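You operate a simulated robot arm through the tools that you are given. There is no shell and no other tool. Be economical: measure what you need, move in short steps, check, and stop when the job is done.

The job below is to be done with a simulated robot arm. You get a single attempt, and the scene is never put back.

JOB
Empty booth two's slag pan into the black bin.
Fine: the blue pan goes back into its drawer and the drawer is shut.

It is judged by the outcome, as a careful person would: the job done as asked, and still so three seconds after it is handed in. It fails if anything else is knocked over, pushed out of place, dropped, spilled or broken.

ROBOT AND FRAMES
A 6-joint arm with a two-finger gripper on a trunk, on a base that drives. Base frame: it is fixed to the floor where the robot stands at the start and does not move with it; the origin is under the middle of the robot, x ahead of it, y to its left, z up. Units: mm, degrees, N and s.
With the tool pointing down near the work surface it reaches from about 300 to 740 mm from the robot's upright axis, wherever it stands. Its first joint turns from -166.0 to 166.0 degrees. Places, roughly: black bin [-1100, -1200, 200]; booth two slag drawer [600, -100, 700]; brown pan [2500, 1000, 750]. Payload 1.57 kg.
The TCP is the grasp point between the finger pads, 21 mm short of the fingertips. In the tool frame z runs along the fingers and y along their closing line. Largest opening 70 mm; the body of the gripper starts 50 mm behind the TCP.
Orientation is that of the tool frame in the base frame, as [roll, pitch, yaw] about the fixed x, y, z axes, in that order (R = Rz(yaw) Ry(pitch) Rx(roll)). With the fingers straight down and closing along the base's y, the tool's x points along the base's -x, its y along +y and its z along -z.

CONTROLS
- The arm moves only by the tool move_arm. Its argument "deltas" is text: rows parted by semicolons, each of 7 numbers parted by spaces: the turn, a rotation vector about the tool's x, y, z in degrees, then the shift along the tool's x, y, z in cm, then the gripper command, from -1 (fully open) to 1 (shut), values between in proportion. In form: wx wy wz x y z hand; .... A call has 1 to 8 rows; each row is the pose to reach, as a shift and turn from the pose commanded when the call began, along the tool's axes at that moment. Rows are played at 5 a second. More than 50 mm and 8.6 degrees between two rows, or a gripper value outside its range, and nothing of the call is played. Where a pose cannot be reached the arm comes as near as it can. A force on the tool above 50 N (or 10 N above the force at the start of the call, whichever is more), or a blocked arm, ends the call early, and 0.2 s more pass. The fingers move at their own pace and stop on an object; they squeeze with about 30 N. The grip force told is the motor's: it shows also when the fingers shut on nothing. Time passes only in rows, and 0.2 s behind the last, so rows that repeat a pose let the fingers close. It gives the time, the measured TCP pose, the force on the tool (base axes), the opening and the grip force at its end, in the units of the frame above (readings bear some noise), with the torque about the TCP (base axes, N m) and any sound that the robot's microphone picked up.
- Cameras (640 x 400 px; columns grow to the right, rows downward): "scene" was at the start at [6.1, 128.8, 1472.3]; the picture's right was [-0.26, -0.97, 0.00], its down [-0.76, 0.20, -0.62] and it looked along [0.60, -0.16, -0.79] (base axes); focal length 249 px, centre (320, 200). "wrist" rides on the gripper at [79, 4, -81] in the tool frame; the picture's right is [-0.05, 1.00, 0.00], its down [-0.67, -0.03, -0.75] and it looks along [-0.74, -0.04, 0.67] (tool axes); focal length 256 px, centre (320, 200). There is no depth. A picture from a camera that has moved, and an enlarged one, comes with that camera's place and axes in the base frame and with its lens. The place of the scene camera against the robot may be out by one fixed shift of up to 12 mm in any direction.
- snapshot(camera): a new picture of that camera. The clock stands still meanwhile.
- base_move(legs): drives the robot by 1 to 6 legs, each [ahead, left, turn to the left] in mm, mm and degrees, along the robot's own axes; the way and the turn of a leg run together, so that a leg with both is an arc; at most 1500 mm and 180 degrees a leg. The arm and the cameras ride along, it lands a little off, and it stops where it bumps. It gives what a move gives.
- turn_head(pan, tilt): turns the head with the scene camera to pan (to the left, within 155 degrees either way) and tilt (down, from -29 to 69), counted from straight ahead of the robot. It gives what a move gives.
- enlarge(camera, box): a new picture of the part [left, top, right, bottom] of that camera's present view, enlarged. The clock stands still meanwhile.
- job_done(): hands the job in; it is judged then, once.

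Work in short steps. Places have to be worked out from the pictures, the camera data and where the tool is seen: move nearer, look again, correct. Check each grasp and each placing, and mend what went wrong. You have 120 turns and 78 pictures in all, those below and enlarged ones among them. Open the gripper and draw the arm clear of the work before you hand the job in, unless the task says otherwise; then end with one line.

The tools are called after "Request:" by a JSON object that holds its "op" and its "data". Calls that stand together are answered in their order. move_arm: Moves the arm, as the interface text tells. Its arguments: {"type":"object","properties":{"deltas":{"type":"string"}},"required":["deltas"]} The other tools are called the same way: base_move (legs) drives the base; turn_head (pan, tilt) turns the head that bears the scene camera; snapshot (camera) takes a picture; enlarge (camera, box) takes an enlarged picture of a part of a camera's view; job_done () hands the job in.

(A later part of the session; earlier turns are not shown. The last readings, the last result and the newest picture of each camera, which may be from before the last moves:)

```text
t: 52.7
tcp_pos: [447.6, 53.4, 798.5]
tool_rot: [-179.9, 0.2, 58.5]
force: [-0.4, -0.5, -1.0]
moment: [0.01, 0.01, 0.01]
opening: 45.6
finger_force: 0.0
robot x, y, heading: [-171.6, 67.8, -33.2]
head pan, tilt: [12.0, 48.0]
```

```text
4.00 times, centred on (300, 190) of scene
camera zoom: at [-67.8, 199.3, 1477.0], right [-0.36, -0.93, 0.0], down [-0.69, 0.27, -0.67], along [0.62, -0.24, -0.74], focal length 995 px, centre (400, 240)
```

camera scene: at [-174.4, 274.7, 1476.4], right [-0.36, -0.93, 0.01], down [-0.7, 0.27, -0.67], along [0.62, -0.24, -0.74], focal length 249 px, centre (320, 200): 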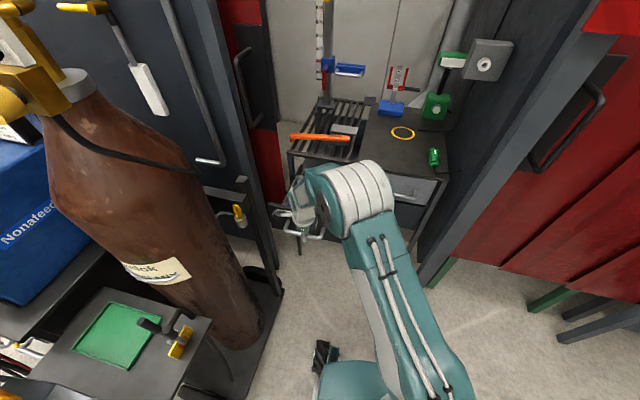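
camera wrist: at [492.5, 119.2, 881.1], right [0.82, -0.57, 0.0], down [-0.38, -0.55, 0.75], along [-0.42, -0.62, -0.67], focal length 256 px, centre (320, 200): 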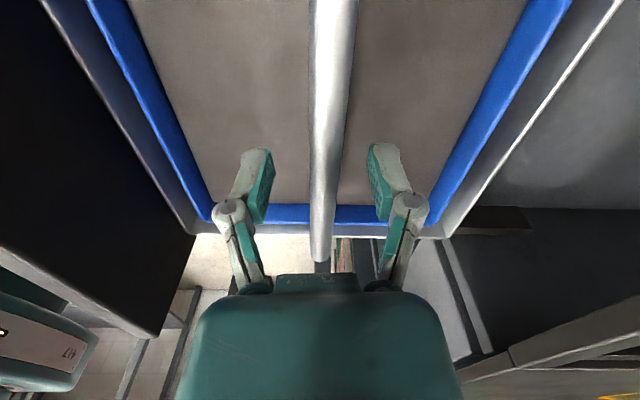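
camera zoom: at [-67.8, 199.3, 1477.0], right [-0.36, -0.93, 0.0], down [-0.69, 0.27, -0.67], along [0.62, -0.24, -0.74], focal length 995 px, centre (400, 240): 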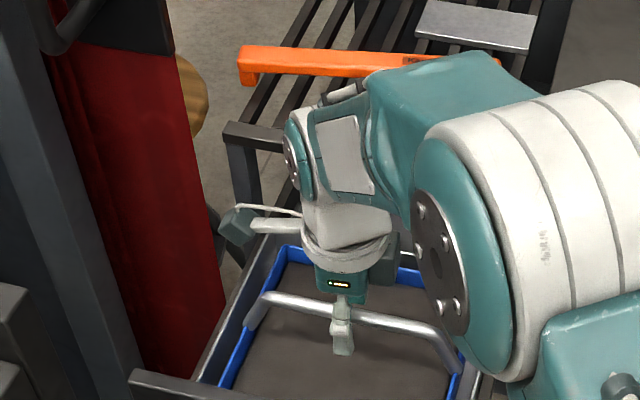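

The bar sits about at TCP height (z ≈ 797) and 5 mm off-centre. I centre on it and close.

Request:
{"op": "move_arm", "data": {"deltas": "0 0 0 0 0.5 0.3 -0.3;0 0 0 0 0.5 0.3 -0.3;0 0 0 0 0.5 0.3 0.5;0 0 0 0 0.5 0.3 1;0 0 0 0 0.5 0.3 1"}}

Request:
{"op": "snapshot", "data": {"camera": "wrist"}}

```text
t: 53.9
tcp_pos: [452.7, 51.4, 795.5]
tool_rot: [-180.0, 0.2, 58.6]
force: [-0.3, -0.8, 3.8]
moment: [0.0, -0.01, -0.47]
opening: 13.7
finger_force: 29.7
robot x, y, heading: [-167.1, 70.5, -33.0]
head pan, tilt: [12.0, 48.0]
```

```text
39 pictures are left
camera wrist: at [497.8, 116.2, 877.5], right [0.82, -0.57, 0.0], down [-0.38, -0.55, 0.75], along [-0.42, -0.62, -0.67], focal length 256 px, centre (320, 200)
```

wrist: 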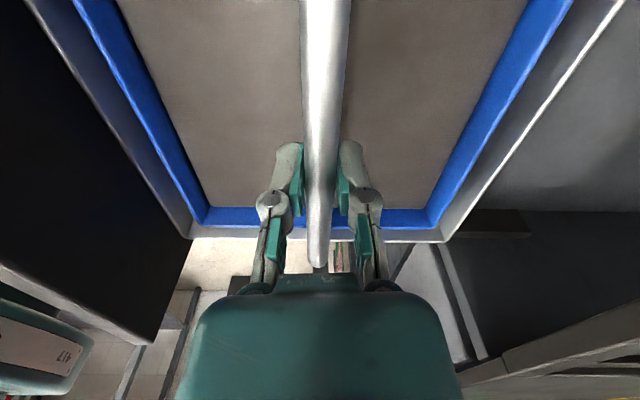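

Gripped the bail at the pan's centre line. I lift slowly by 30 mm and read the weight.

Request:
{"op": "move_arm", "data": {"deltas": "0 0 0 0 0 -0.7 1;0 0 0 0 0 -1.5 1;0 0 0 0 0 -2.2 1;0 0 0 0 0 -3 1;0 0 0 0 0 -3 1"}}

Request:
{"op": "snapshot", "data": {"camera": "wrist"}}

```text
t: 55.1
tcp_pos: [451.8, 52.0, 824.7]
tool_rot: [-179.9, 0.2, 58.7]
force: [-0.9, 0.0, -5.0]
moment: [0.04, -0.01, -0.02]
opening: 12.8
finger_force: 30.0
robot x, y, heading: [-173.0, 74.9, -33.1]
head pan, tilt: [12.0, 48.0]
```

```text
38 pictures are left
camera wrist: at [496.9, 117.0, 906.3], right [0.82, -0.57, 0.0], down [-0.38, -0.55, 0.75], along [-0.42, -0.62, -0.66], focal length 256 px, centre (320, 200)
```

wrist: 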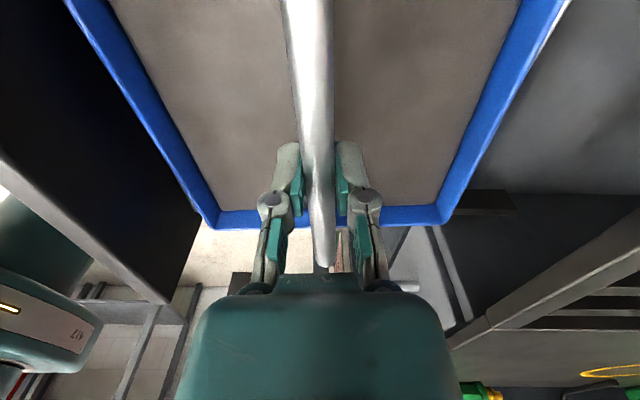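

The pan is lifted, level and balanced, at about 0.5 kg. I raise it clear of the drawer and table edge, then draw it back toward the robot.

Request:
{"op": "move_arm", "data": {"deltas": "0 0 0 0 0 -2.5 1;0 0 0 0 0 -5 1;0 0 0 0 0 -7.5 1;0 0 0 0 0 -10 1;0 0 0 0 -1 -12 1;0 0 0 0 -3 -13.5 1;0 0 0 0 -5 -14.5 1;0 0 0 0 -7 -15 1"}}

Request:
{"op": "snapshot", "data": {"camera": "scene"}}

```text
t: 56.9
tcp_pos: [390.7, 90.6, 974.8]
tool_rot: [-179.9, 0.1, 58.6]
force: [0.5, 0.2, -5.8]
moment: [-0.01, 0.03, -0.01]
opening: 12.5
finger_force: 29.7
robot x, y, heading: [-169.1, 70.6, -33.1]
head pan, tilt: [12.0, 48.0]
```

```text
37 pictures are left
camera scene: at [-68.0, 199.3, 1477.0], right [-0.36, -0.93, 0.0], down [-0.69, 0.27, -0.67], along [0.62, -0.24, -0.74], focal length 249 px, centre (320, 200)
```

scene: 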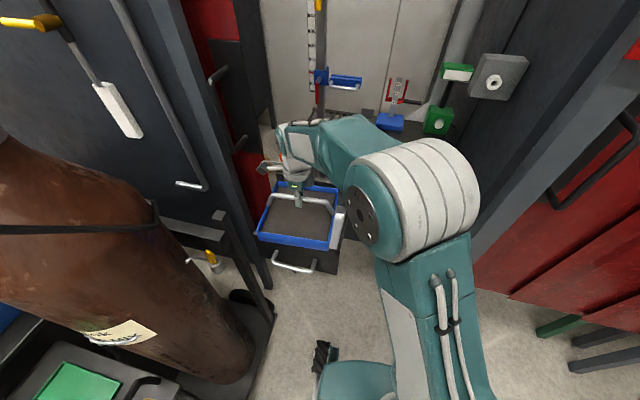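

The pan is carried level and clear. I back the base 120 mm out of the booth, then swing the arm to hold the pan in front of the robot.

Request:
{"op": "base_move", "data": {"legs": [[-120, 0, 0]]}}

Request:
{"op": "move_arm", "data": {"deltas": "0 0 0 -3 0 0 1;0 0 0 -6 0 0 1;0 0 0 -9 0 0 1;0 0 0 -12 0 0 1;0 0 0 -15 0 0 1;0 0 0 -18 0 0 1;0 0 0 -21 0 0 1;0 0 0 -24 0 0 1"}}

Request:
{"op": "snapshot", "data": {"camera": "scene"}}

```text
t: 58.1
tcp_pos: [289.4, 158.5, 974.5]
tool_rot: [-179.9, 0.2, 58.7]
force: [-0.7, 0.3, -5.4]
moment: [0.03, 0.01, 0.03]
opening: 12.8
finger_force: 30.1
robot x, y, heading: [-271.3, 137.4, -33.1]
head pan, tilt: [12.0, 48.0]
```

```text
t: 59.9
tcp_pos: [160.7, -50.4, 975.2]
tool_rot: [-180.0, 0.1, 58.7]
force: [0.2, -0.8, -5.1]
moment: [0.0, 0.0, 0.04]
opening: 12.6
finger_force: 29.9
robot x, y, heading: [-273.5, 134.3, -33.1]
head pan, tilt: [12.0, 48.0]
```

```text
36 pictures are left
camera scene: at [-171.6, 263.9, 1477.3], right [-0.36, -0.93, 0.0], down [-0.69, 0.27, -0.67], along [0.62, -0.24, -0.74], focal length 249 px, centre (320, 200)
```

scene: 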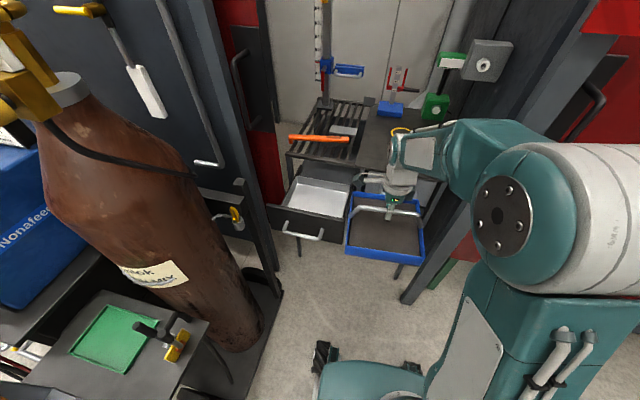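

The pan is in front of the robot and level. I turn right 90° toward the bin and drive part way, then look.

Request:
{"op": "base_move", "data": {"legs": [[0, 0, -90], [700, 0, 0]]}}

Request:
{"op": "turn_head", "data": {"pan": 5, "tilt": 42}}

Request:
{"op": "snapshot", "data": {"camera": "scene"}}

```text
t: 67.7
tcp_pos: [-895.9, -847.4, 975.2]
tool_rot: [180.0, 0.0, -34.8]
force: [-0.2, -0.4, -5.3]
moment: [-0.02, -0.01, 0.01]
opening: 12.6
finger_force: 30.2
robot x, y, heading: [-682.3, -425.1, -126.7]
head pan, tilt: [12.0, 48.0]
```

```text
t: 68.3
tcp_pos: [-894.2, -846.5, 976.0]
tool_rot: [-179.9, 0.1, -34.9]
force: [0.6, -0.3, -5.4]
moment: [0.02, 0.02, -0.01]
opening: 12.5
finger_force: 30.1
robot x, y, heading: [-685.7, -430.9, -126.8]
head pan, tilt: [5.0, 42.0]
```

```text
35 pictures are left
camera scene: at [-575.6, -549.4, 1485.7], right [-0.85, 0.53, 0.0], down [0.35, 0.57, -0.74], along [-0.39, -0.63, -0.67], focal length 249 px, centre (320, 200)
```

scene: 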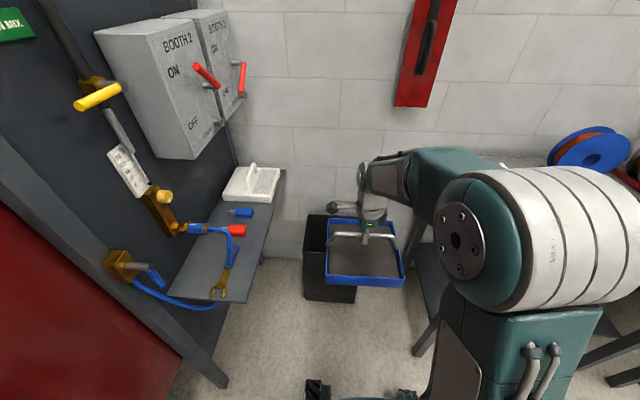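

The bin is ahead with its rim near z ≈ 480, centre about [-1086,-1230]. The path stays clear of the shelf on the left, so I drive closer with the pan held high.

Request:
{"op": "base_move", "data": {"legs": [[300, 57, 5]]}}

Request:
{"op": "snapshot", "data": {"camera": "scene"}}

Request:
{"op": "snapshot", "data": {"camera": "wrist"}}

```text
t: 70.4
tcp_pos: [-975.8, -1149.4, 974.2]
tool_rot: [-180.0, 0.1, -29.3]
force: [-0.4, 0.6, -4.7]
moment: [0.02, -0.01, 0.0]
opening: 12.9
finger_force: 30.3
robot x, y, heading: [-805.6, -709.8, -120.8]
head pan, tilt: [5.0, 42.0]
```

```text
34 pictures are left
camera scene: at [-688.3, -820.5, 1485.8], right [-0.9, 0.44, 0.0], down [0.29, 0.6, -0.74], along [-0.32, -0.67, -0.67], focal length 249 px, centre (320, 200)
```

scene: 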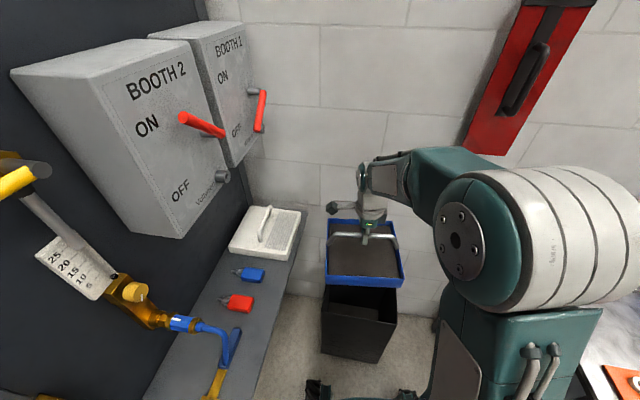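

```text
33 pictures are left
camera wrist: at [-908.0, -1192.4, 1058.1], right [-0.53, -0.85, 0.0], down [-0.56, 0.35, 0.75], along [-0.63, 0.4, -0.67], focal length 256 px, centre (320, 200)
```

wrist: 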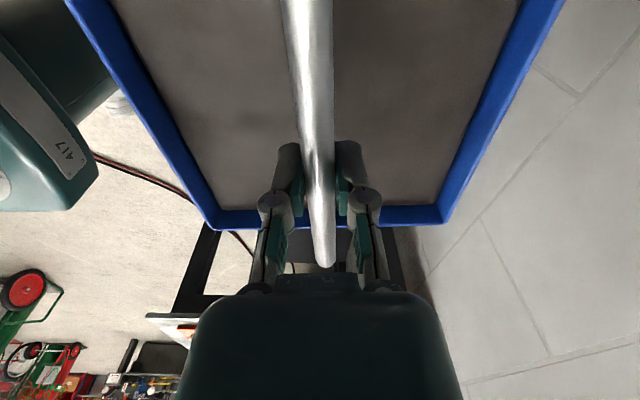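

The bin centre works out near [-1083,-1250] with its rim around z 488. I move the pan over it and start down.

Request:
{"op": "move_arm", "data": {"deltas": "0 0 0 -0.7 2.3 0 1;0 0 0 -1.4 4.6 0 1;0 0 0 -2.1 7 0 1;0 0 0 -2.9 9.3 0 1;0 0 0 -3.6 11.6 0 1;0 0 0 -4.4 14 0 1;0 0 0 -4.4 14 3.5 1;0 0 0 -4.4 14 7 1"}}

Request:
{"op": "move_arm", "data": {"deltas": "0 0 0 0 0 4 1;0 0 0 0 0 8 1;0 0 0 0 0 12 1;0 0 0 0 0 16 1;0 0 0 0 0 20 1;0 0 0 0 0 23 1;0 0 0 0 0 23 1"}}

Request:
{"op": "snapshot", "data": {"camera": "scene"}}

Request:
{"op": "snapshot", "data": {"camera": "wrist"}}

```text
t: 72.2
tcp_pos: [-1079.6, -1247.5, 905.9]
tool_rot: [-179.9, 0.1, -29.2]
force: [0.0, 0.4, -4.2]
moment: [0.01, 0.04, 0.0]
opening: 12.9
finger_force: 30.1
robot x, y, heading: [-808.0, -712.2, -120.9]
head pan, tilt: [5.0, 42.0]
```

```text
t: 73.8
tcp_pos: [-1080.8, -1247.3, 676.4]
tool_rot: [180.0, 0.1, -29.1]
force: [0.3, 0.0, -5.8]
moment: [0.04, -0.03, 0.0]
opening: 12.8
finger_force: 30.1
robot x, y, heading: [-805.1, -711.2, -120.9]
head pan, tilt: [5.0, 42.0]
```

```text
32 pictures are left
camera scene: at [-688.3, -821.9, 1485.7], right [-0.9, 0.44, 0.0], down [0.29, 0.6, -0.74], along [-0.32, -0.67, -0.67], focal length 249 px, centre (320, 200)
```

scene: 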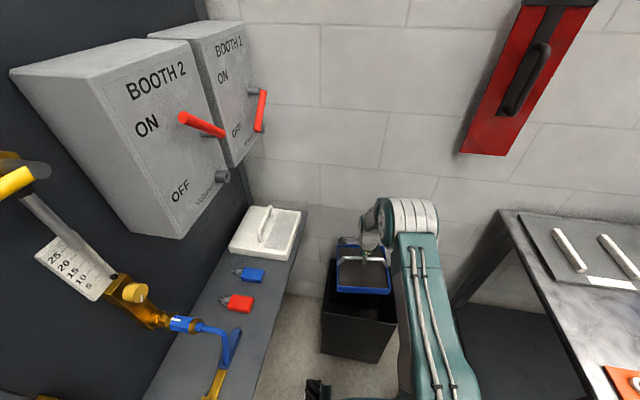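

```text
31 pictures are left
camera wrist: at [-1012.8, -1290.9, 759.0], right [-0.53, -0.85, 0.0], down [-0.56, 0.35, 0.75], along [-0.63, 0.4, -0.67], focal length 256 px, centre (320, 200)
```

wrist: 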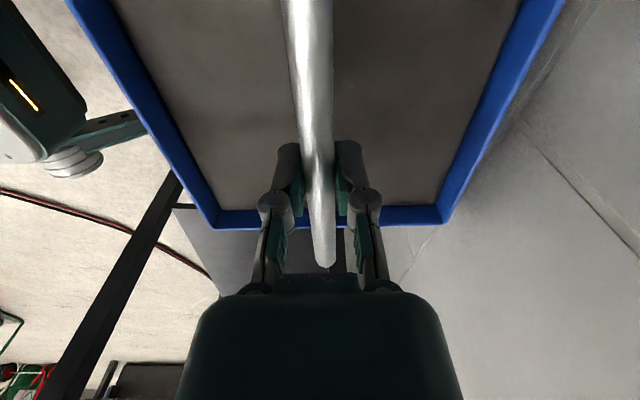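

I enlarge to verify that the pan sits over the bin opening.

Request:
{"op": "enlarge", "data": {"camera": "scene", "box": [290, 190, 450, 370]}}

```text
2.22 times, centred on (370, 280) of scene
camera zoom: at [-688.3, -821.9, 1485.7], right [-0.9, 0.44, 0.0], down [0.29, 0.6, -0.74], along [-0.32, -0.67, -0.67], focal length 553 px, centre (209, 22)
```

zoom: 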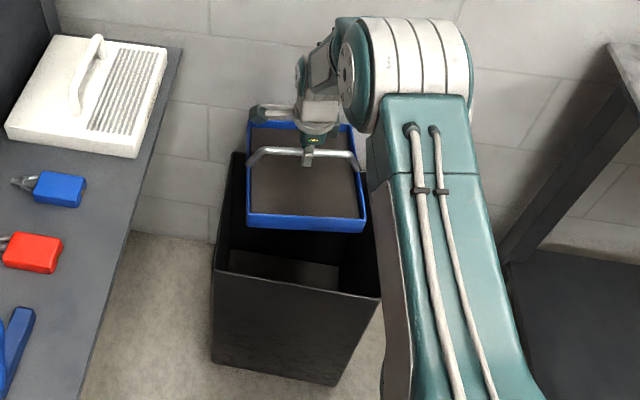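

The pan is over the opening, with the bin centre within about 10 mm of the TCP. I tilt the tool about its closing axis by 40° first and check that the pan follows without slipping.

Request:
{"op": "move_arm", "data": {"deltas": "0 5 0 0 0 0 1;0 10 0 0 0 0 1;0 15 0 0 0 0 1;0 20 0 0 0 0 1;0 25 0 0 0 0 1;0 30 0 0 0 0 1;0 35 0 0 0 0 1;0 40 0 0 0 0 1"}}

Request:
{"op": "enlarge", "data": {"camera": "scene", "box": [290, 190, 450, 370]}}

Request:
{"op": "snapshot", "data": {"camera": "wrist"}}

```text
t: 75.6
tcp_pos: [-1081.4, -1250.1, 676.1]
tool_rot: [180.0, -40.1, -29.1]
force: [-0.3, 0.0, -5.2]
moment: [0.13, 0.22, -0.06]
opening: 13.0
finger_force: 29.9
robot x, y, heading: [-803.9, -709.9, -120.8]
head pan, tilt: [5.0, 42.0]
```

```text
2.22 times, centred on (370, 280) of scene
camera zoom: at [-689.0, -821.4, 1485.8], right [-0.9, 0.44, 0.0], down [0.29, 0.6, -0.74], along [-0.32, -0.67, -0.67], focal length 553 px, centre (209, 22)
```

zoom: 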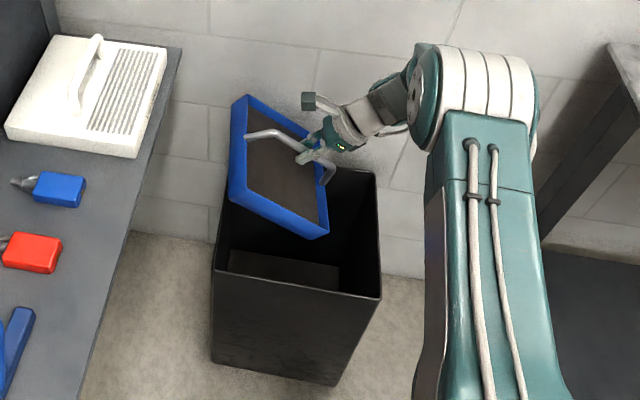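

```text
28 pictures are left
camera wrist: at [-1075.7, -1258.6, 790.6], right [-0.52, -0.85, -0.03], down [-0.85, 0.51, 0.14], along [-0.1, 0.1, -0.99], focal length 256 px, centre (320, 200)
```

wrist: 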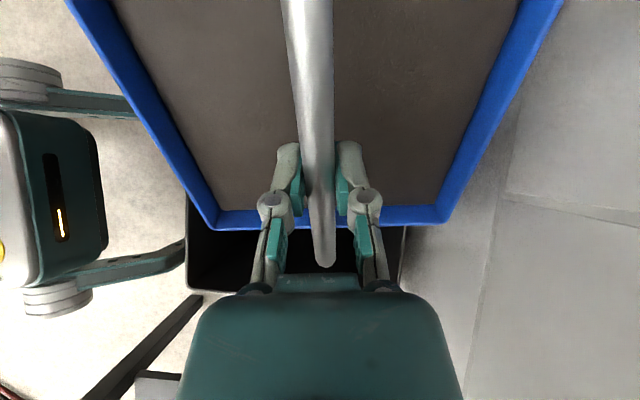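

The pan follows rigidly with no slip. I lower it slightly and tilt on to about 80°.

Request:
{"op": "move_arm", "data": {"deltas": "0 5 0 -0.2 0 0.6 1;0 10 0 -0.4 0 1.2 1;0 15 0 -0.6 0 1.8 1;0 20 0 -0.8 0 2.4 1;0 25 0 -1 0 3 1;0 30 0 -1.2 0 3.5 1;0 35 0 -1.4 0 4 1;0 40 0 -1.4 0 4 1"}}

Request:
{"op": "enlarge", "data": {"camera": "scene", "box": [290, 190, 450, 370]}}

Request:
{"op": "snapshot", "data": {"camera": "wrist"}}

```text
t: 77.4
tcp_pos: [-1069.6, -1255.1, 638.0]
tool_rot: [-179.8, -80.0, -29.4]
force: [-0.2, -0.7, -4.7]
moment: [0.22, 0.35, 0.0]
opening: 12.7
finger_force: 30.3
robot x, y, heading: [-807.4, -711.4, -120.9]
head pan, tilt: [5.0, 42.0]
```

```text
2.22 times, centred on (370, 280) of scene
camera zoom: at [-689.1, -821.4, 1485.8], right [-0.9, 0.44, 0.0], down [0.29, 0.6, -0.74], along [-0.32, -0.67, -0.67], focal length 553 px, centre (209, 22)
```

zoom: 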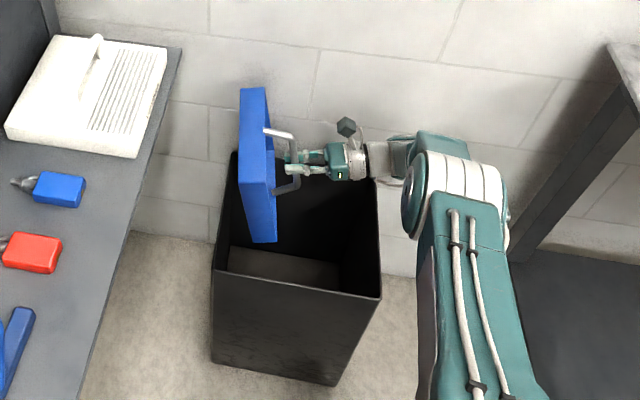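

```text
26 pictures are left
camera wrist: at [-1129.7, -1228.6, 730.3], right [-0.49, -0.87, -0.05], down [-0.72, 0.44, -0.53], along [0.48, -0.22, -0.85], focal length 256 px, centre (320, 200)
```

wrist: 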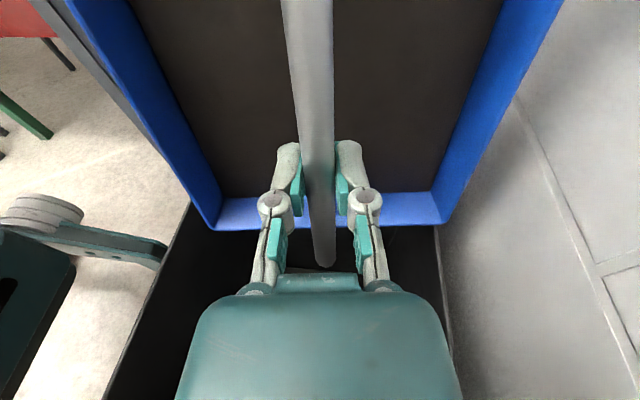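

The slag level is dropping. I raise a bit for wrist clearance, shift slightly toward the bin's right, and tilt on to 120°.

Request:
{"op": "move_arm", "data": {"deltas": "0 5 0 1.5 0 -0.8 1;0 10 0 3 0 -1.6 1;0 15 0 4.5 0 -2.4 1;0 20 0 6 0 -3.2 1;0 25 0 7.4 0 -4.2 1;0 30 0 7.4 0 -4.2 1;0 35 0 7.4 0 -4.2 1;0 40 0 7.4 0 -4.2 1"}}

Request:
{"op": "enlarge", "data": {"camera": "scene", "box": [290, 190, 450, 370]}}

Request:
{"op": "snapshot", "data": {"camera": "wrist"}}

```text
t: 79.2
tcp_pos: [-1106.6, -1266.7, 749.9]
tool_rot: [-2.9, -60.0, 153.1]
force: [2.4, 2.5, -7.1]
moment: [-0.04, 0.4, 0.0]
opening: 12.8
finger_force: 29.6
out of reach, approached as far as the arm can: row 7, 8
robot x, y, heading: [-802.9, -710.6, -120.8]
head pan, tilt: [5.0, 42.0]
```

```text
2.22 times, centred on (370, 280) of scene
camera zoom: at [-688.9, -821.3, 1485.8], right [-0.9, 0.44, 0.0], down [0.29, 0.6, -0.74], along [-0.32, -0.67, -0.67], focal length 553 px, centre (209, 22)
```

zoom: 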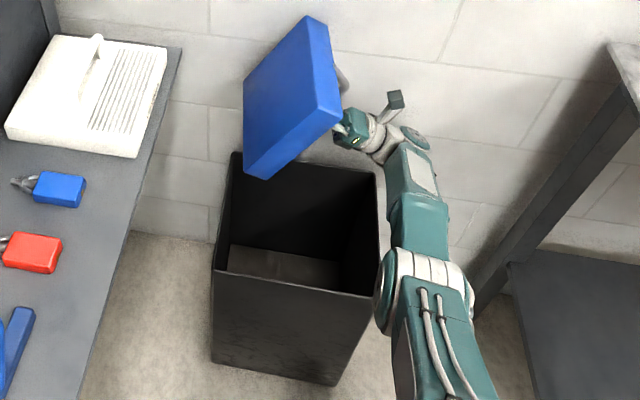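

```text
24 pictures are left
camera wrist: at [-1205.5, -1217.8, 780.0], right [-0.47, -0.88, -0.07], down [-0.24, 0.2, -0.95], along [0.85, -0.43, -0.31], focal length 256 px, centre (320, 200)
```

wrist: 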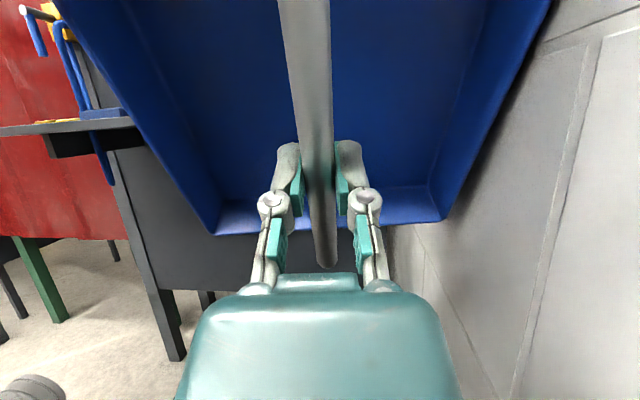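

The pan is empty and the floor around the bin is clean. I untilt back to level in place.

Request:
{"op": "move_arm", "data": {"deltas": "0 -7.5 0 0 0 0 1;0 -15 0 0 0 0 1;0 -22.5 0 0 0 0 1;0 -30 0 0 0 0 1;0 -37.5 0 0 0 0 1;0 -45 0 0 0 0 1;0 -52.5 0 0 0 0 1;0 -60 0 0 0 0 1"}}

Request:
{"op": "move_arm", "data": {"deltas": "0 -7.5 0 0 0 0 1;0 -15 0 0 0 0 1;0 -22.5 0 0 0 0 1;0 -30 0 0 0 0 1;0 -37.5 0 0 0 0 1;0 -45 0 0 0 0 1;0 -52.5 0 0 0 0 1;0 -60 0 0 0 0 1"}}

Request:
{"op": "move_arm", "data": {"deltas": "0 0 0 0 0 -4 1;0 0 0 0 0 -8 1;0 0 0 0 0 -12 1;0 0 0 0 0 -16 1;0 0 0 0 0 -20 1"}}

Request:
{"op": "snapshot", "data": {"camera": "scene"}}

```text
t: 81.0
tcp_pos: [-1103.5, -1265.8, 561.3]
tool_rot: [180.0, -59.9, -29.1]
force: [2.1, 16.3, 13.6]
moment: [-0.64, 0.16, 0.16]
opening: 19.4
finger_force: 30.0
out of reach, approached as far as the arm can: row 1, 2, 3, 4, 5, 6, 7, 8
robot x, y, heading: [-806.2, -708.0, -120.6]
head pan, tilt: [5.0, 42.0]
```

```text
t: 81.8
tcp_pos: [-1104.5, -1272.5, 513.1]
tool_rot: [-179.9, -39.7, -27.7]
force: [10.1, 21.7, 23.5]
moment: [-2.3, -0.2, 1.25]
opening: 45.0
finger_force: 30.1
out of reach, approached as far as the arm can: row 1, 2, 3, 4
robot x, y, heading: [-806.2, -707.0, -120.5]
head pan, tilt: [5.0, 42.0]
stopped in row 4: the force on the tool passed its limit at 95 N (the readings are from after the stop); the commanded pose is now the measured one
```

```text
t: 83.0
tcp_pos: [-1186.7, -1195.2, 509.1]
tool_rot: [-179.6, -39.6, -28.4]
force: [-0.2, 1.4, -5.1]
moment: [0.09, 0.36, 0.03]
opening: 12.7
finger_force: 30.0
out of reach, approached as far as the arm can: row 1, 2, 3, 4, 5
robot x, y, heading: [-806.0, -707.1, -120.8]
head pan, tilt: [5.0, 42.0]
```

```text
23 pictures are left
camera scene: at [-689.8, -820.7, 1485.9], right [-0.9, 0.44, 0.0], down [0.29, 0.6, -0.74], along [-0.32, -0.67, -0.67], focal length 249 px, centre (320, 200)
```

scene: 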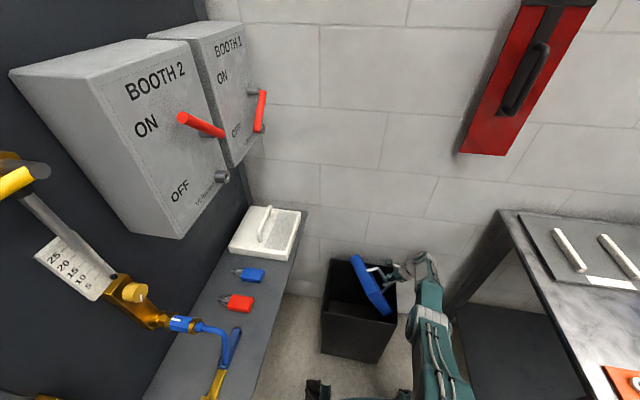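

The arm drifted downward because of reach limits, and I should have checked between those moves. The pan is still held. I look closely before moving again.

Request:
{"op": "enlarge", "data": {"camera": "scene", "box": [290, 230, 450, 370]}}

Request:
{"op": "snapshot", "data": {"camera": "wrist"}}

```text
2.86 times, centred on (370, 300) of scene
camera zoom: at [-689.8, -820.7, 1485.9], right [-0.9, 0.44, 0.0], down [0.29, 0.6, -0.74], along [-0.32, -0.67, -0.67], focal length 710 px, centre (177, -86)
```

zoom: 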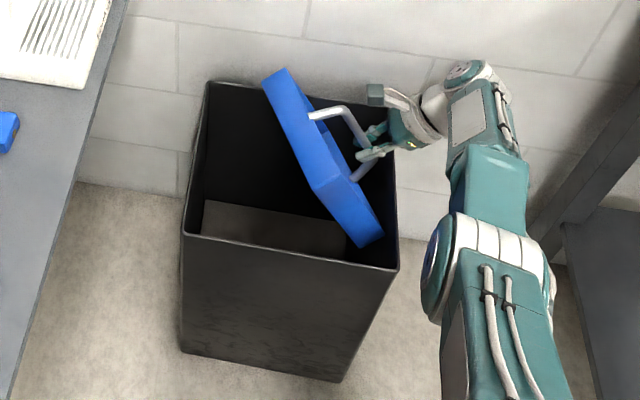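

```text
21 pictures are left
camera wrist: at [-1180.5, -1204.3, 623.4], right [-0.51, -0.86, -0.04], down [-0.86, 0.5, 0.15], along [-0.11, 0.11, -0.99], focal length 256 px, centre (320, 200)
```

wrist: 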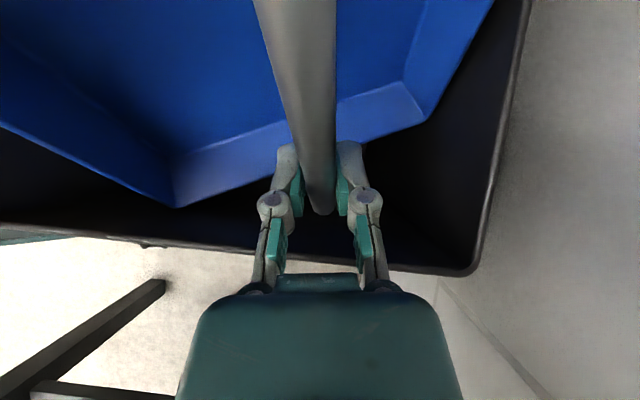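

The bin hasn't moved and the pan is still gripped. The arm is now in a wrist branch that ties height to tilt, so I retrace: tilt up again while rising back above the bin.

Request:
{"op": "move_arm", "data": {"deltas": "0 8 0 2.7 0.2 -1.4 1;0 16 0 5.5 0.4 -2.9 1;0 24 0 8.3 0.6 -4.3 1;0 32 0 11.1 0.8 -5.8 1;0 40 0 13.9 1 -7.2 1;0 48 0 16.6 1.3 -8.6 1;0 56 0 19.4 1.5 -10 1;0 64 0 22.2 1.7 -11.5 1"}}

Request:
{"op": "enlarge", "data": {"camera": "scene", "box": [290, 190, 450, 370]}}

```text
t: 84.8
tcp_pos: [-1112.6, -1257.4, 739.3]
tool_rot: [-1.2, -76.3, 153.0]
force: [-0.6, -0.1, -5.1]
moment: [-0.05, 0.22, 0.02]
opening: 13.0
finger_force: 29.6
robot x, y, heading: [-807.2, -709.1, -120.7]
head pan, tilt: [5.0, 42.0]
```

```text
2.22 times, centred on (370, 280) of scene
camera zoom: at [-688.7, -821.4, 1485.8], right [-0.9, 0.44, 0.0], down [0.29, 0.6, -0.74], along [-0.32, -0.67, -0.67], focal length 553 px, centre (209, 22)
```

zoom: 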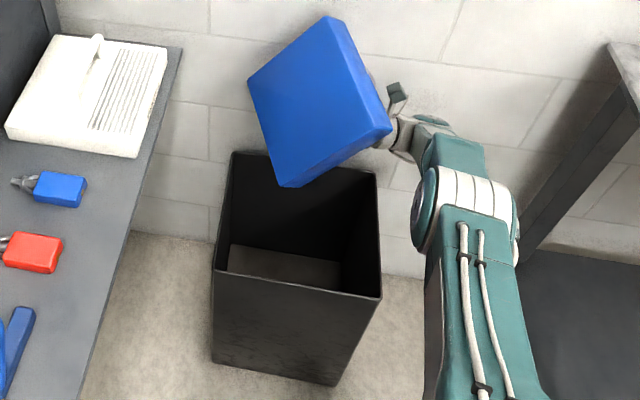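

That pose was reached cleanly, with the bin in place and the pan above the rim. I back the base away to get free space before sorting out the wrist.

Request:
{"op": "base_move", "data": {"legs": [[-350, -40, 0]]}}

Request:
{"op": "move_arm", "data": {"deltas": "0 -5 0 2 0 -1 1;0 -10 0 4 0 -2 1;0 -15 0 6 0 -3 1;0 -15 0 8 0 -3 1"}}

```text
t: 87.1
tcp_pos: [-972.5, -938.3, 739.6]
tool_rot: [-0.9, -76.3, 152.5]
force: [-0.3, 0.2, -5.7]
moment: [-0.03, 0.22, 0.0]
opening: 12.7
finger_force: 30.4
robot x, y, heading: [-662.3, -391.6, -121.5]
head pan, tilt: [5.0, 42.0]
```

```text
t: 88.1
tcp_pos: [-1016.8, -915.5, 810.4]
tool_rot: [-171.4, -88.6, -37.1]
force: [0.6, -0.2, -5.3]
moment: [0.01, 0.28, 0.0]
opening: 12.9
finger_force: 29.5
robot x, y, heading: [-661.9, -392.1, -121.3]
head pan, tilt: [5.0, 42.0]
```

Rising while untilting works here, so I continue in small steps and watch for reach limits.

Request:
{"op": "move_arm", "data": {"deltas": "0 -6 0 1.5 0 0 1;0 -12 0 3 0 0 1;0 -18 0 4.5 0 0 1;0 -24 0 6 0 0 1"}}

```text
t: 89.1
tcp_pos: [-1013.1, -915.0, 870.0]
tool_rot: [-179.4, -64.5, -28.9]
force: [-0.4, -0.1, -6.2]
moment: [0.08, 0.38, -0.03]
opening: 12.6
finger_force: 29.5
robot x, y, heading: [-661.5, -394.6, -121.2]
head pan, tilt: [5.0, 42.0]
```

No limit so far, so I go on untilting.

Request:
{"op": "move_arm", "data": {"deltas": "0 -8 0 0.5 0 0 1;0 -16 0 1 0 0 1;0 -24 0 1.5 0 0 1;0 -32 0 2 0 0 1"}}

```text
t: 90.1
tcp_pos: [-1004.8, -921.1, 889.1]
tool_rot: [-179.9, -32.5, -28.6]
force: [-0.8, -0.7, -5.2]
moment: [0.06, 0.42, 0.02]
opening: 12.8
finger_force: 30.1
robot x, y, heading: [-661.2, -390.6, -121.2]
head pan, tilt: [5.0, 42.0]
```

Request:
{"op": "move_arm", "data": {"deltas": "0 -8 0 0 0 0 1;0 -16 0 0 0 0 1;0 -24 0 0 0 0 1;0 -32.5 0 0 0 0 1;0 -32.5 0 0 0 0 1"}}

Request:
{"op": "snapshot", "data": {"camera": "wrist"}}

Request:
{"op": "snapshot", "data": {"camera": "scene"}}

```text
t: 91.3
tcp_pos: [-1004.8, -921.1, 888.1]
tool_rot: [-179.8, 0.1, -28.4]
force: [0.0, -0.5, -4.8]
moment: [0.01, 0.32, -0.01]
opening: 12.9
finger_force: 29.6
robot x, y, heading: [-663.5, -392.2, -121.4]
head pan, tilt: [5.0, 42.0]
```

```text
19 pictures are left
camera wrist: at [-937.0, -963.0, 971.4], right [-0.52, -0.85, 0.0], down [-0.57, 0.35, 0.75], along [-0.63, 0.39, -0.67], focal length 256 px, centre (320, 200)
```

wrist: 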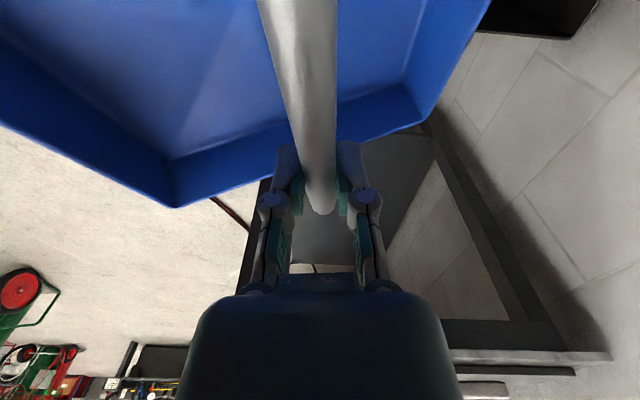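

```text
18 pictures are left
camera scene: at [-544.3, -506.1, 1485.7], right [-0.9, 0.44, 0.0], down [0.3, 0.6, -0.74], along [-0.33, -0.66, -0.67], focal length 249 px, centre (320, 200)
```

scene: 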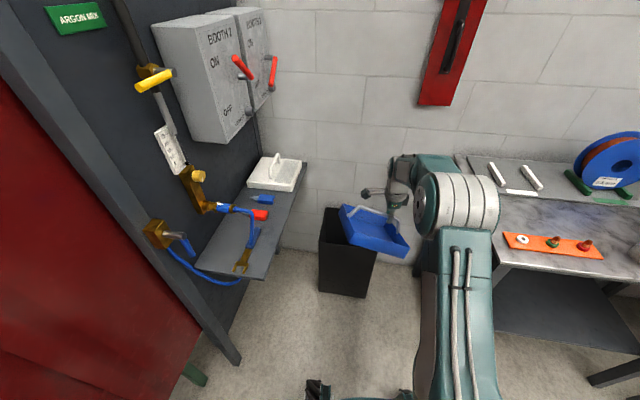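

The pan is empty but the bail slipped off-centre in the grip, so it hangs crooked. I'll set it on the clear floor here to level it and regrip it, testing the downward reach first.

Request:
{"op": "move_arm", "data": {"deltas": "0 0 0 0 -1 4.5 1;0 0 0 0 -2 9 1;0 0 0 0 -3 13.5 1;0 0 0 0 -4 18 1;0 0 0 0 -5 22.5 1;0 0 0 0 -5 27 1;0 0 0 0 -5 31.5 1;0 0 0 0 -5 36 1"}}

```text
t: 93.1
tcp_pos: [-981.1, -877.3, 530.8]
tool_rot: [-180.0, 0.0, -28.5]
force: [-1.0, -0.2, -4.6]
moment: [0.06, 0.31, -0.03]
opening: 12.9
finger_force: 30.1
robot x, y, heading: [-667.5, -394.1, -121.3]
head pan, tilt: [5.0, 42.0]
```

Reachable so far. I continue down in smaller portions toward the floor.

Request:
{"op": "move_arm", "data": {"deltas": "0 0 0 0 0 4.5 1;0 0 0 0 0 9 1;0 0 0 0 0 13.5 1;0 0 0 0 0 18 1;0 0 0 0 0 22.5 1;0 0 0 0 0 26 1"}}

Request:
{"op": "snapshot", "data": {"camera": "scene"}}

```text
t: 94.5
tcp_pos: [-960.7, -846.6, 331.8]
tool_rot: [-179.9, 0.0, -28.5]
force: [-0.4, 0.5, -4.6]
moment: [0.09, 0.33, 0.01]
opening: 12.8
finger_force: 29.8
out of reach, approached as far as the arm can: row 4, 5, 6
robot x, y, heading: [-658.3, -391.3, -121.6]
head pan, tilt: [5.0, 42.0]
```

```text
17 pictures are left
camera scene: at [-544.3, -505.9, 1485.8], right [-0.9, 0.44, 0.0], down [0.3, 0.6, -0.74], along [-0.33, -0.66, -0.67], focal length 249 px, centre (320, 200)
```

scene: 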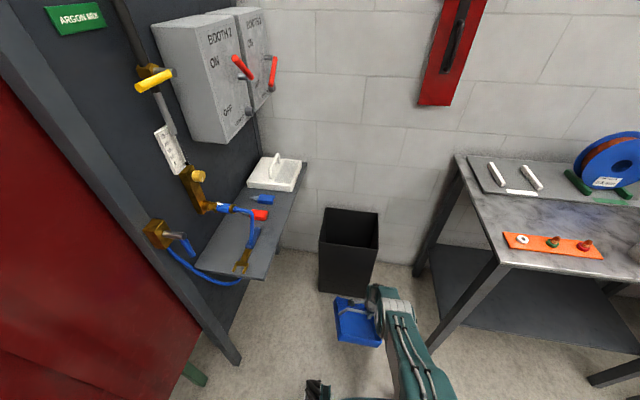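

The floor is out of reach, so I raise the pan again and look closely at how it hangs in the grip.

Request:
{"op": "move_arm", "data": {"deltas": "0 0 0 0 1 -4.5 1;0 0 0 0 2 -9 1;0 0 0 0 3 -13.5 1;0 0 0 0 3 -18 1;0 0 0 0 3 -22.5 1;0 0 0 0 3 -27 1;0 0 0 0 3 -31.5 1;0 0 0 0 3 -36 1"}}

Request:
{"op": "move_arm", "data": {"deltas": "0 0 0 0 0 -4.5 1;0 0 0 0 0 -9 1;0 0 0 0 0 -13.5 1;0 0 0 0 0 -18 1;0 0 0 0 0 -22.5 1;0 0 0 0 0 -27 1;0 0 0 0 0 -31 1"}}

Request:
{"op": "enlarge", "data": {"camera": "scene", "box": [320, 130, 440, 260]}}

```text
t: 96.3
tcp_pos: [-977.0, -871.2, 687.9]
tool_rot: [-179.7, 0.0, -28.4]
force: [0.7, 0.0, -6.0]
moment: [0.12, 0.33, 0.01]
opening: 13.2
finger_force: 29.8
robot x, y, heading: [-657.7, -390.3, -121.6]
head pan, tilt: [5.0, 42.0]
```

```text
t: 97.9
tcp_pos: [-975.2, -874.5, 999.7]
tool_rot: [-179.9, 0.0, -28.3]
force: [-0.3, 0.4, -5.7]
moment: [0.12, 0.31, -0.01]
opening: 12.7
finger_force: 30.5
robot x, y, heading: [-659.2, -392.4, -121.5]
head pan, tilt: [5.0, 42.0]
```

```text
3.08 times, centred on (380, 195) of scene
camera zoom: at [-544.2, -505.7, 1485.8], right [-0.9, 0.44, 0.0], down [0.3, 0.6, -0.74], along [-0.33, -0.66, -0.67], focal length 765 px, centre (135, 215)
```

zoom: 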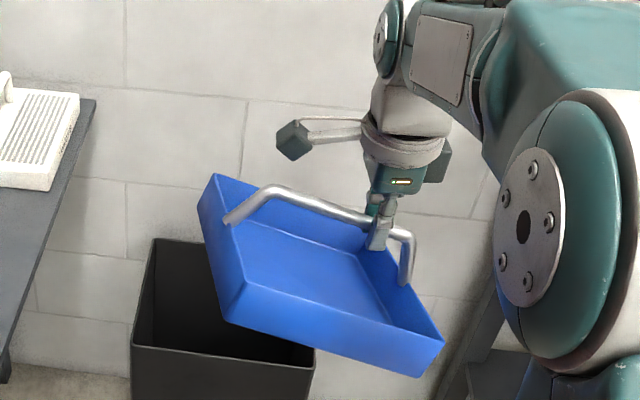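

The bail is held near one end, with the bar sloping about 22° and the pan rolled about 11°. I turn the tool by the inverse to hang the pan level.

Request:
{"op": "move_arm", "data": {"deltas": "-2.7 -5.4 0.5 0 0 0 1;-5.5 -10.8 1 0 0 0 1;-8.2 -16.2 1.6 0 0 0 1;-10.9 -21.6 2.1 0 0 0 1;-10.9 -21.6 2.1 0 0 0 1"}}

Request:
{"op": "enlarge", "data": {"camera": "scene", "box": [320, 130, 440, 260]}}

```text
t: 99.1
tcp_pos: [-977.4, -874.7, 1000.7]
tool_rot: [168.2, 21.3, -32.8]
force: [-0.2, 0.0, -6.3]
moment: [0.03, 0.2, 0.02]
opening: 12.7
finger_force: 30.7
robot x, y, heading: [-661.2, -391.2, -121.3]
head pan, tilt: [5.0, 42.0]
```

```text
3.08 times, centred on (380, 195) of scene
camera zoom: at [-543.8, -505.8, 1485.7], right [-0.9, 0.44, 0.0], down [0.3, 0.6, -0.74], along [-0.33, -0.66, -0.67], focal length 765 px, centre (135, 215)
```

zoom: 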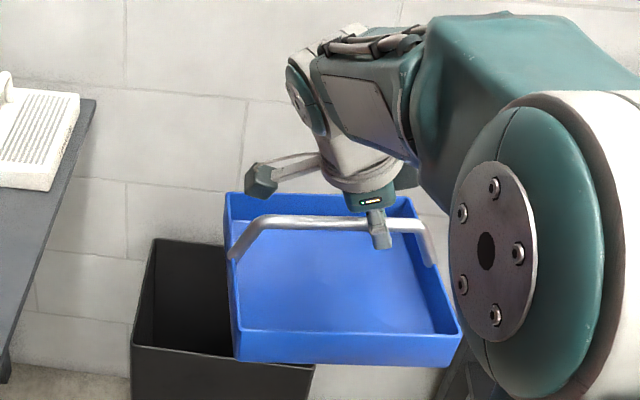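

The pan now hangs level and the bin is untouched. I retract it toward the robot before turning.

Request:
{"op": "move_arm", "data": {"deltas": "0 0 0 -0.18 -2.5 -0.44 1;0 0 0 -0.36 -4.9 -0.88 1;0 0 0 -0.53 -7.4 -1.33 1;0 0 0 -0.71 -9.8 -1.77 1"}}

Request:
{"op": "base_move", "data": {"legs": [[-651, 56, 0]]}}

```text
t: 100.1
tcp_pos: [-930.1, -787.3, 1001.0]
tool_rot: [168.5, 21.3, -32.7]
force: [-0.2, 0.4, -5.6]
moment: [0.1, 0.18, -0.01]
opening: 12.7
finger_force: 29.9
robot x, y, heading: [-661.0, -390.3, -121.4]
head pan, tilt: [5.0, 42.0]
```

```text
t: 103.8
tcp_pos: [-531.8, -244.1, 1001.9]
tool_rot: [168.4, 21.1, -31.7]
force: [0.1, -0.4, -5.4]
moment: [0.05, 0.19, 0.01]
opening: 12.8
finger_force: 29.5
robot x, y, heading: [-268.1, 154.5, -120.4]
head pan, tilt: [5.0, 42.0]
```

Now I turn left to face the booth again.

Request:
{"op": "base_move", "data": {"legs": [[0, 0, 87.3]]}}

Request:
{"op": "turn_head", "data": {"pan": 12, "tilt": 48}}

Request:
{"op": "snapshot", "data": {"camera": "scene"}}

```text
t: 108.0
tcp_pos: [124.3, -117.1, 1001.8]
tool_rot: [168.3, 21.3, 57.1]
force: [0.1, 1.2, -5.2]
moment: [-0.14, 0.11, 0.0]
opening: 12.8
finger_force: 30.1
robot x, y, heading: [-268.2, 152.1, -31.6]
head pan, tilt: [5.0, 42.0]
```

```text
t: 108.7
tcp_pos: [124.0, -115.6, 1002.8]
tool_rot: [168.4, 21.2, 57.0]
force: [0.1, 0.1, -5.1]
moment: [-0.16, 0.06, 0.01]
opening: 13.2
finger_force: 30.5
robot x, y, heading: [-266.7, 155.3, -31.7]
head pan, tilt: [12.0, 48.0]
```

```text
14 pictures are left
camera scene: at [-170.9, 284.0, 1477.3], right [-0.34, -0.94, 0.0], down [-0.7, 0.25, -0.67], along [0.63, -0.23, -0.74], focal length 249 px, centre (320, 200)
```

scene: 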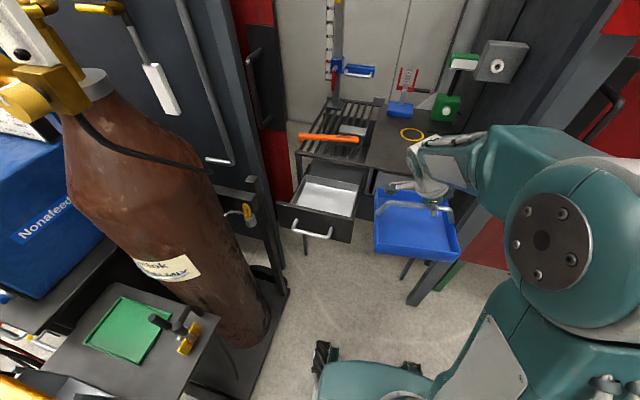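

I swing the pan left in line with the drawer, correcting the yaw by about −7° on the way.

Request:
{"op": "move_arm", "data": {"deltas": "0.3 -0.16 0.8 3.25 0 -1.3 1;0.6 -0.32 1.6 6.5 0 -2.6 1;0.9 -0.5 2.4 9.75 0 -3.9 1;1.25 -0.65 3.1 13 0 -5.2 1;1.55 -0.8 3.9 16.25 0 -6.5 1;1.85 -1 4.7 19.5 0 -7.8 1;2.15 -1.15 5.5 22.75 0 -9.1 1;2.47 -1.3 6.2 26 0 -10.4 1"}}

Request:
{"op": "base_move", "data": {"legs": [[110, 0, 0]]}}

```text
t: 110.5
tcp_pos: [257.1, 132.1, 1001.5]
tool_rot: [168.4, 21.3, 50.2]
force: [0.3, 0.7, -5.3]
moment: [-0.17, 0.11, 0.0]
opening: 13.0
finger_force: 30.2
robot x, y, heading: [-264.1, 153.4, -31.9]
head pan, tilt: [12.0, 48.0]
```

```text
t: 111.7
tcp_pos: [347.9, 74.1, 999.9]
tool_rot: [168.4, 21.3, 50.2]
force: [0.5, -0.1, -5.3]
moment: [-0.17, 0.11, 0.02]
opening: 13.2
finger_force: 29.8
robot x, y, heading: [-174.2, 101.1, -31.5]
head pan, tilt: [12.0, 48.0]
```

The pan is aligned in yaw. I move it horizontally over the drawer, keeping it high, and check the alignment.

Request:
{"op": "move_arm", "data": {"deltas": "0 0 0 0.4 2.4 0.33 1;0 0 0 0.84 4.8 0.67 1;0 0 0 1.26 7.2 1 1;0 0 0 1.68 9.62 1.34 1;0 0 0 1.68 9.62 1.34 1"}}

Request:
{"op": "enlarge", "data": {"camera": "scene", "box": [210, 110, 390, 270]}}

Request:
{"op": "snapshot", "data": {"camera": "wrist"}}

```text
t: 112.8
tcp_pos: [434.0, 25.9, 998.8]
tool_rot: [168.2, 21.1, 50.2]
force: [-0.5, -0.2, -6.1]
moment: [-0.15, 0.09, 0.0]
opening: 13.1
finger_force: 29.8
robot x, y, heading: [-173.3, 95.6, -31.7]
head pan, tilt: [12.0, 48.0]
```

```text
2.50 times, centred on (300, 190) of scene
camera zoom: at [-77.9, 229.0, 1477.0], right [-0.34, -0.94, 0.0], down [-0.7, 0.25, -0.67], along [0.63, -0.23, -0.74], focal length 622 px, centre (370, 225)
```

zoom: 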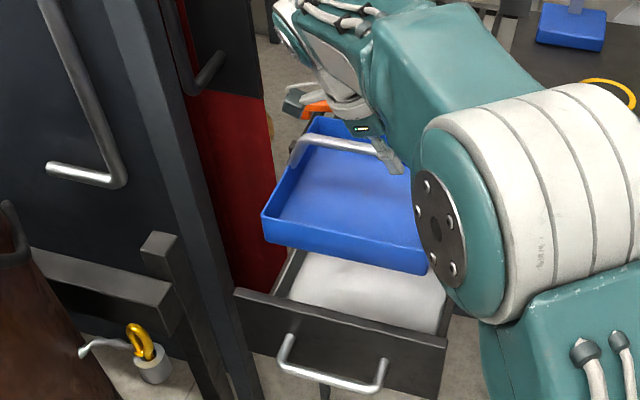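

```text
12 pictures are left
camera wrist: at [489.8, 110.8, 1047.2], right [0.77, -0.61, 0.21], down [-0.37, -0.16, 0.91], along [-0.52, -0.78, -0.35], focal length 256 px, centre (320, 200)
```

wrist: 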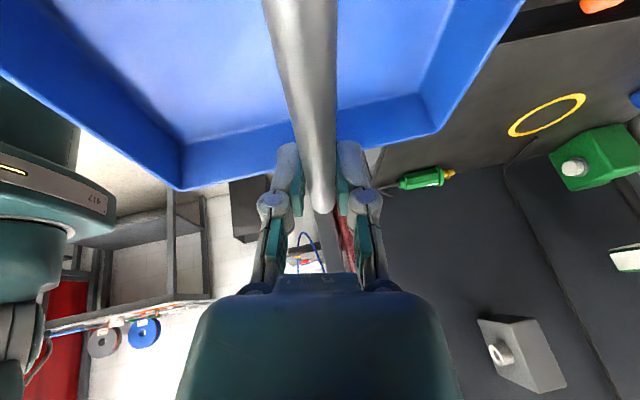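

The pan looks square to the drawer but about 8 mm too far right. I correct that while lowering to just above the drawer rim, then recheck.

Request:
{"op": "move_arm", "data": {"deltas": "0 0 0 0.8 -0.33 1.5 1;0 0 0 1.6 -0.66 3 1;0 0 0 2.4 -1 4.5 1;0 0 0 3.24 -1.32 5.99 1;0 0 0 3.24 -1.32 5.99 1"}}

Request:
{"op": "enlarge", "data": {"camera": "scene", "box": [240, 140, 360, 270]}}

```text
t: 114.0
tcp_pos: [438.7, 30.9, 930.2]
tool_rot: [168.3, 21.2, 50.2]
force: [0.0, -0.6, -5.1]
moment: [-0.15, 0.13, 0.02]
opening: 12.7
finger_force: 29.6
robot x, y, heading: [-179.1, 98.1, -31.5]
head pan, tilt: [12.0, 48.0]
```

```text
3.08 times, centred on (300, 205) of scene
camera zoom: at [-77.9, 229.1, 1477.0], right [-0.34, -0.94, 0.0], down [-0.7, 0.25, -0.67], along [0.63, -0.23, -0.74], focal length 765 px, centre (382, 185)
```

zoom: 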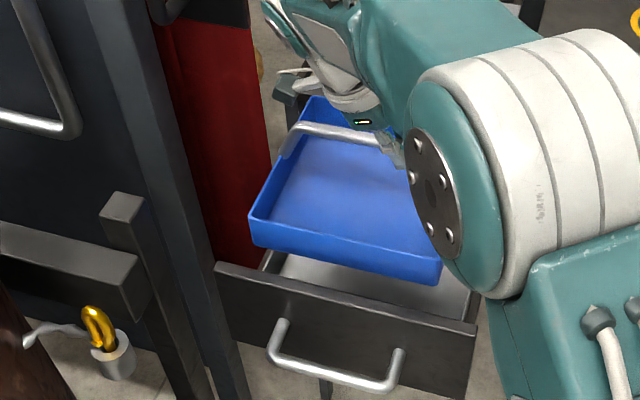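

By estimate the pan is square and within a few millimetres of centred. I zoom in on the gap between pan and drawer walls to refine it.

Request:
{"op": "enlarge", "data": {"camera": "scene", "box": [264, 200, 356, 258]}}

```text
6.90 times, centred on (310, 229) of scene
camera zoom: at [-77.9, 229.1, 1477.0], right [-0.34, -0.94, 0.0], down [-0.7, 0.25, -0.67], along [0.63, -0.23, -0.74], focal length 1715 px, centre (389, 0)
```

zoom: 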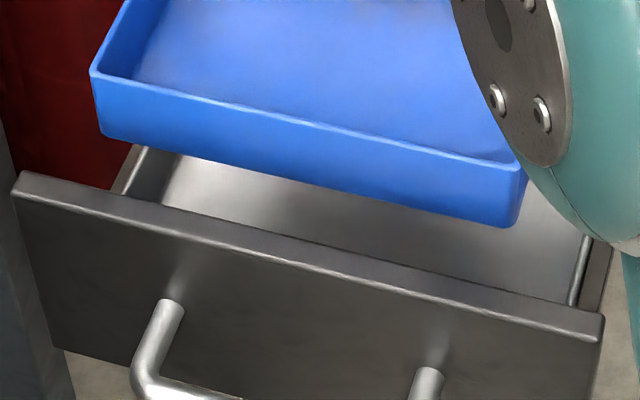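

The drawer box sits left-to-right about 13 mm off from the pan: the pan must go right by roughly that. I shift, then lower 35 mm and check with a close view.

Request:
{"op": "move_arm", "data": {"deltas": "0 0 0 -1.21 0 0.48 1;0 0 0 -1.21 0 0.48 1;0 0 0 -0.8 -0.22 1.5 1;0 0 0 -0.4 -0.44 2.6 1;0 0 0 0.06 -0.67 3.67 1;0 0 0 0.06 -0.67 3.67 1"}}

Request:
{"op": "enlarge", "data": {"camera": "scene", "box": [264, 200, 356, 258]}}

```text
t: 115.5
tcp_pos: [431.3, 20.3, 897.0]
tool_rot: [168.4, 21.3, 50.2]
force: [-0.2, -0.1, -5.3]
moment: [-0.16, 0.14, -0.01]
opening: 12.8
finger_force: 30.4
robot x, y, heading: [-174.4, 97.3, -31.7]
head pan, tilt: [12.0, 48.0]
```

```text
6.90 times, centred on (310, 229) of scene
camera zoom: at [-77.9, 229.0, 1477.0], right [-0.34, -0.94, 0.0], down [-0.7, 0.25, -0.67], along [0.63, -0.23, -0.74], focal length 1715 px, centre (389, 0)
```

zoom: 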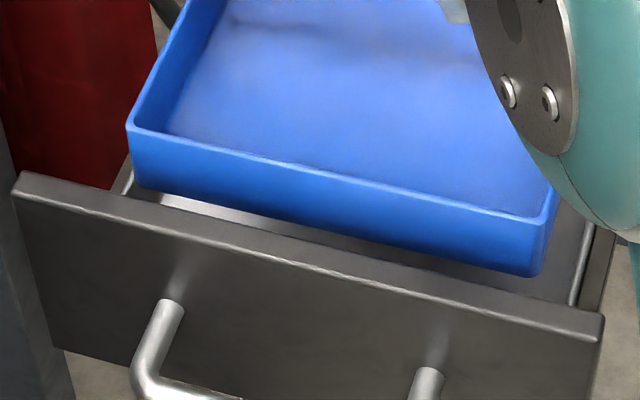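

The bottom left corner is close to the left wall, with more room on the right. I shift 5 mm right and lower 30 mm into the drawer, watching the force.

Request:
{"op": "move_arm", "data": {"deltas": "0 0 0 -0.46 0 0.19 1;0 0 0 -0.1 -0.19 1.1 1;0 0 0 0.26 -0.38 2.0 1;0 0 0 0.63 -0.57 2.93 1;0 0 0 0.63 -0.57 2.93 1"}}

Request:
{"op": "enlarge", "data": {"camera": "scene", "box": [264, 200, 356, 258]}}

```text
t: 116.7
tcp_pos: [427.6, 16.9, 866.2]
tool_rot: [168.5, 21.2, 50.2]
force: [-0.4, -0.3, -6.1]
moment: [-0.14, 0.14, 0.03]
opening: 13.0
finger_force: 29.7
robot x, y, heading: [-177.6, 97.1, -31.7]
head pan, tilt: [12.0, 48.0]
```

```text
6.90 times, centred on (310, 229) of scene
camera zoom: at [-77.9, 228.9, 1477.0], right [-0.34, -0.94, 0.0], down [-0.7, 0.25, -0.67], along [0.63, -0.23, -0.74], focal length 1715 px, centre (389, 0)
```

zoom: 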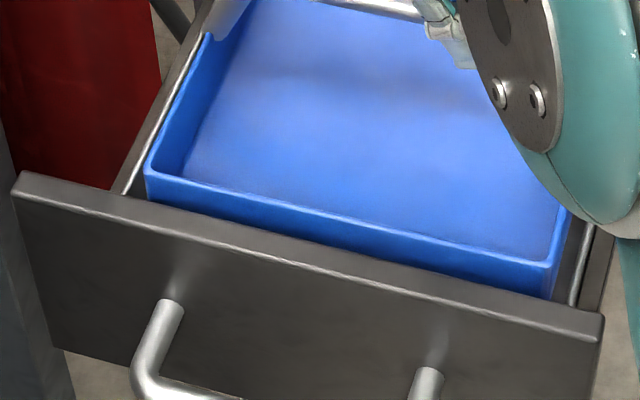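

The pan is entering freely. I make a 1° yaw and 2 mm trim, lower 40 mm more, and check the force.

Request:
{"op": "move_arm", "data": {"deltas": "0.36 -0.19 0.91 -0.19 0 0.07 1;0.36 -0.19 0.91 0.2 -0.2 1 1;0.36 -0.19 0.91 0.55 -0.4 2 1;0.36 -0.19 0.91 0.95 -0.6 2.9 1;0.36 -0.19 0.91 1.27 -0.76 3.72 1;0.36 -0.19 0.91 1.27 -0.76 3.72 1"}}

```text
t: 118.0
tcp_pos: [425.5, 15.1, 826.8]
tool_rot: [168.2, 21.2, 49.2]
force: [0.1, -0.4, -5.0]
moment: [-0.15, 0.11, -0.02]
opening: 12.8
finger_force: 29.9
robot x, y, heading: [-177.8, 98.9, -31.7]
head pan, tilt: [12.0, 48.0]
```

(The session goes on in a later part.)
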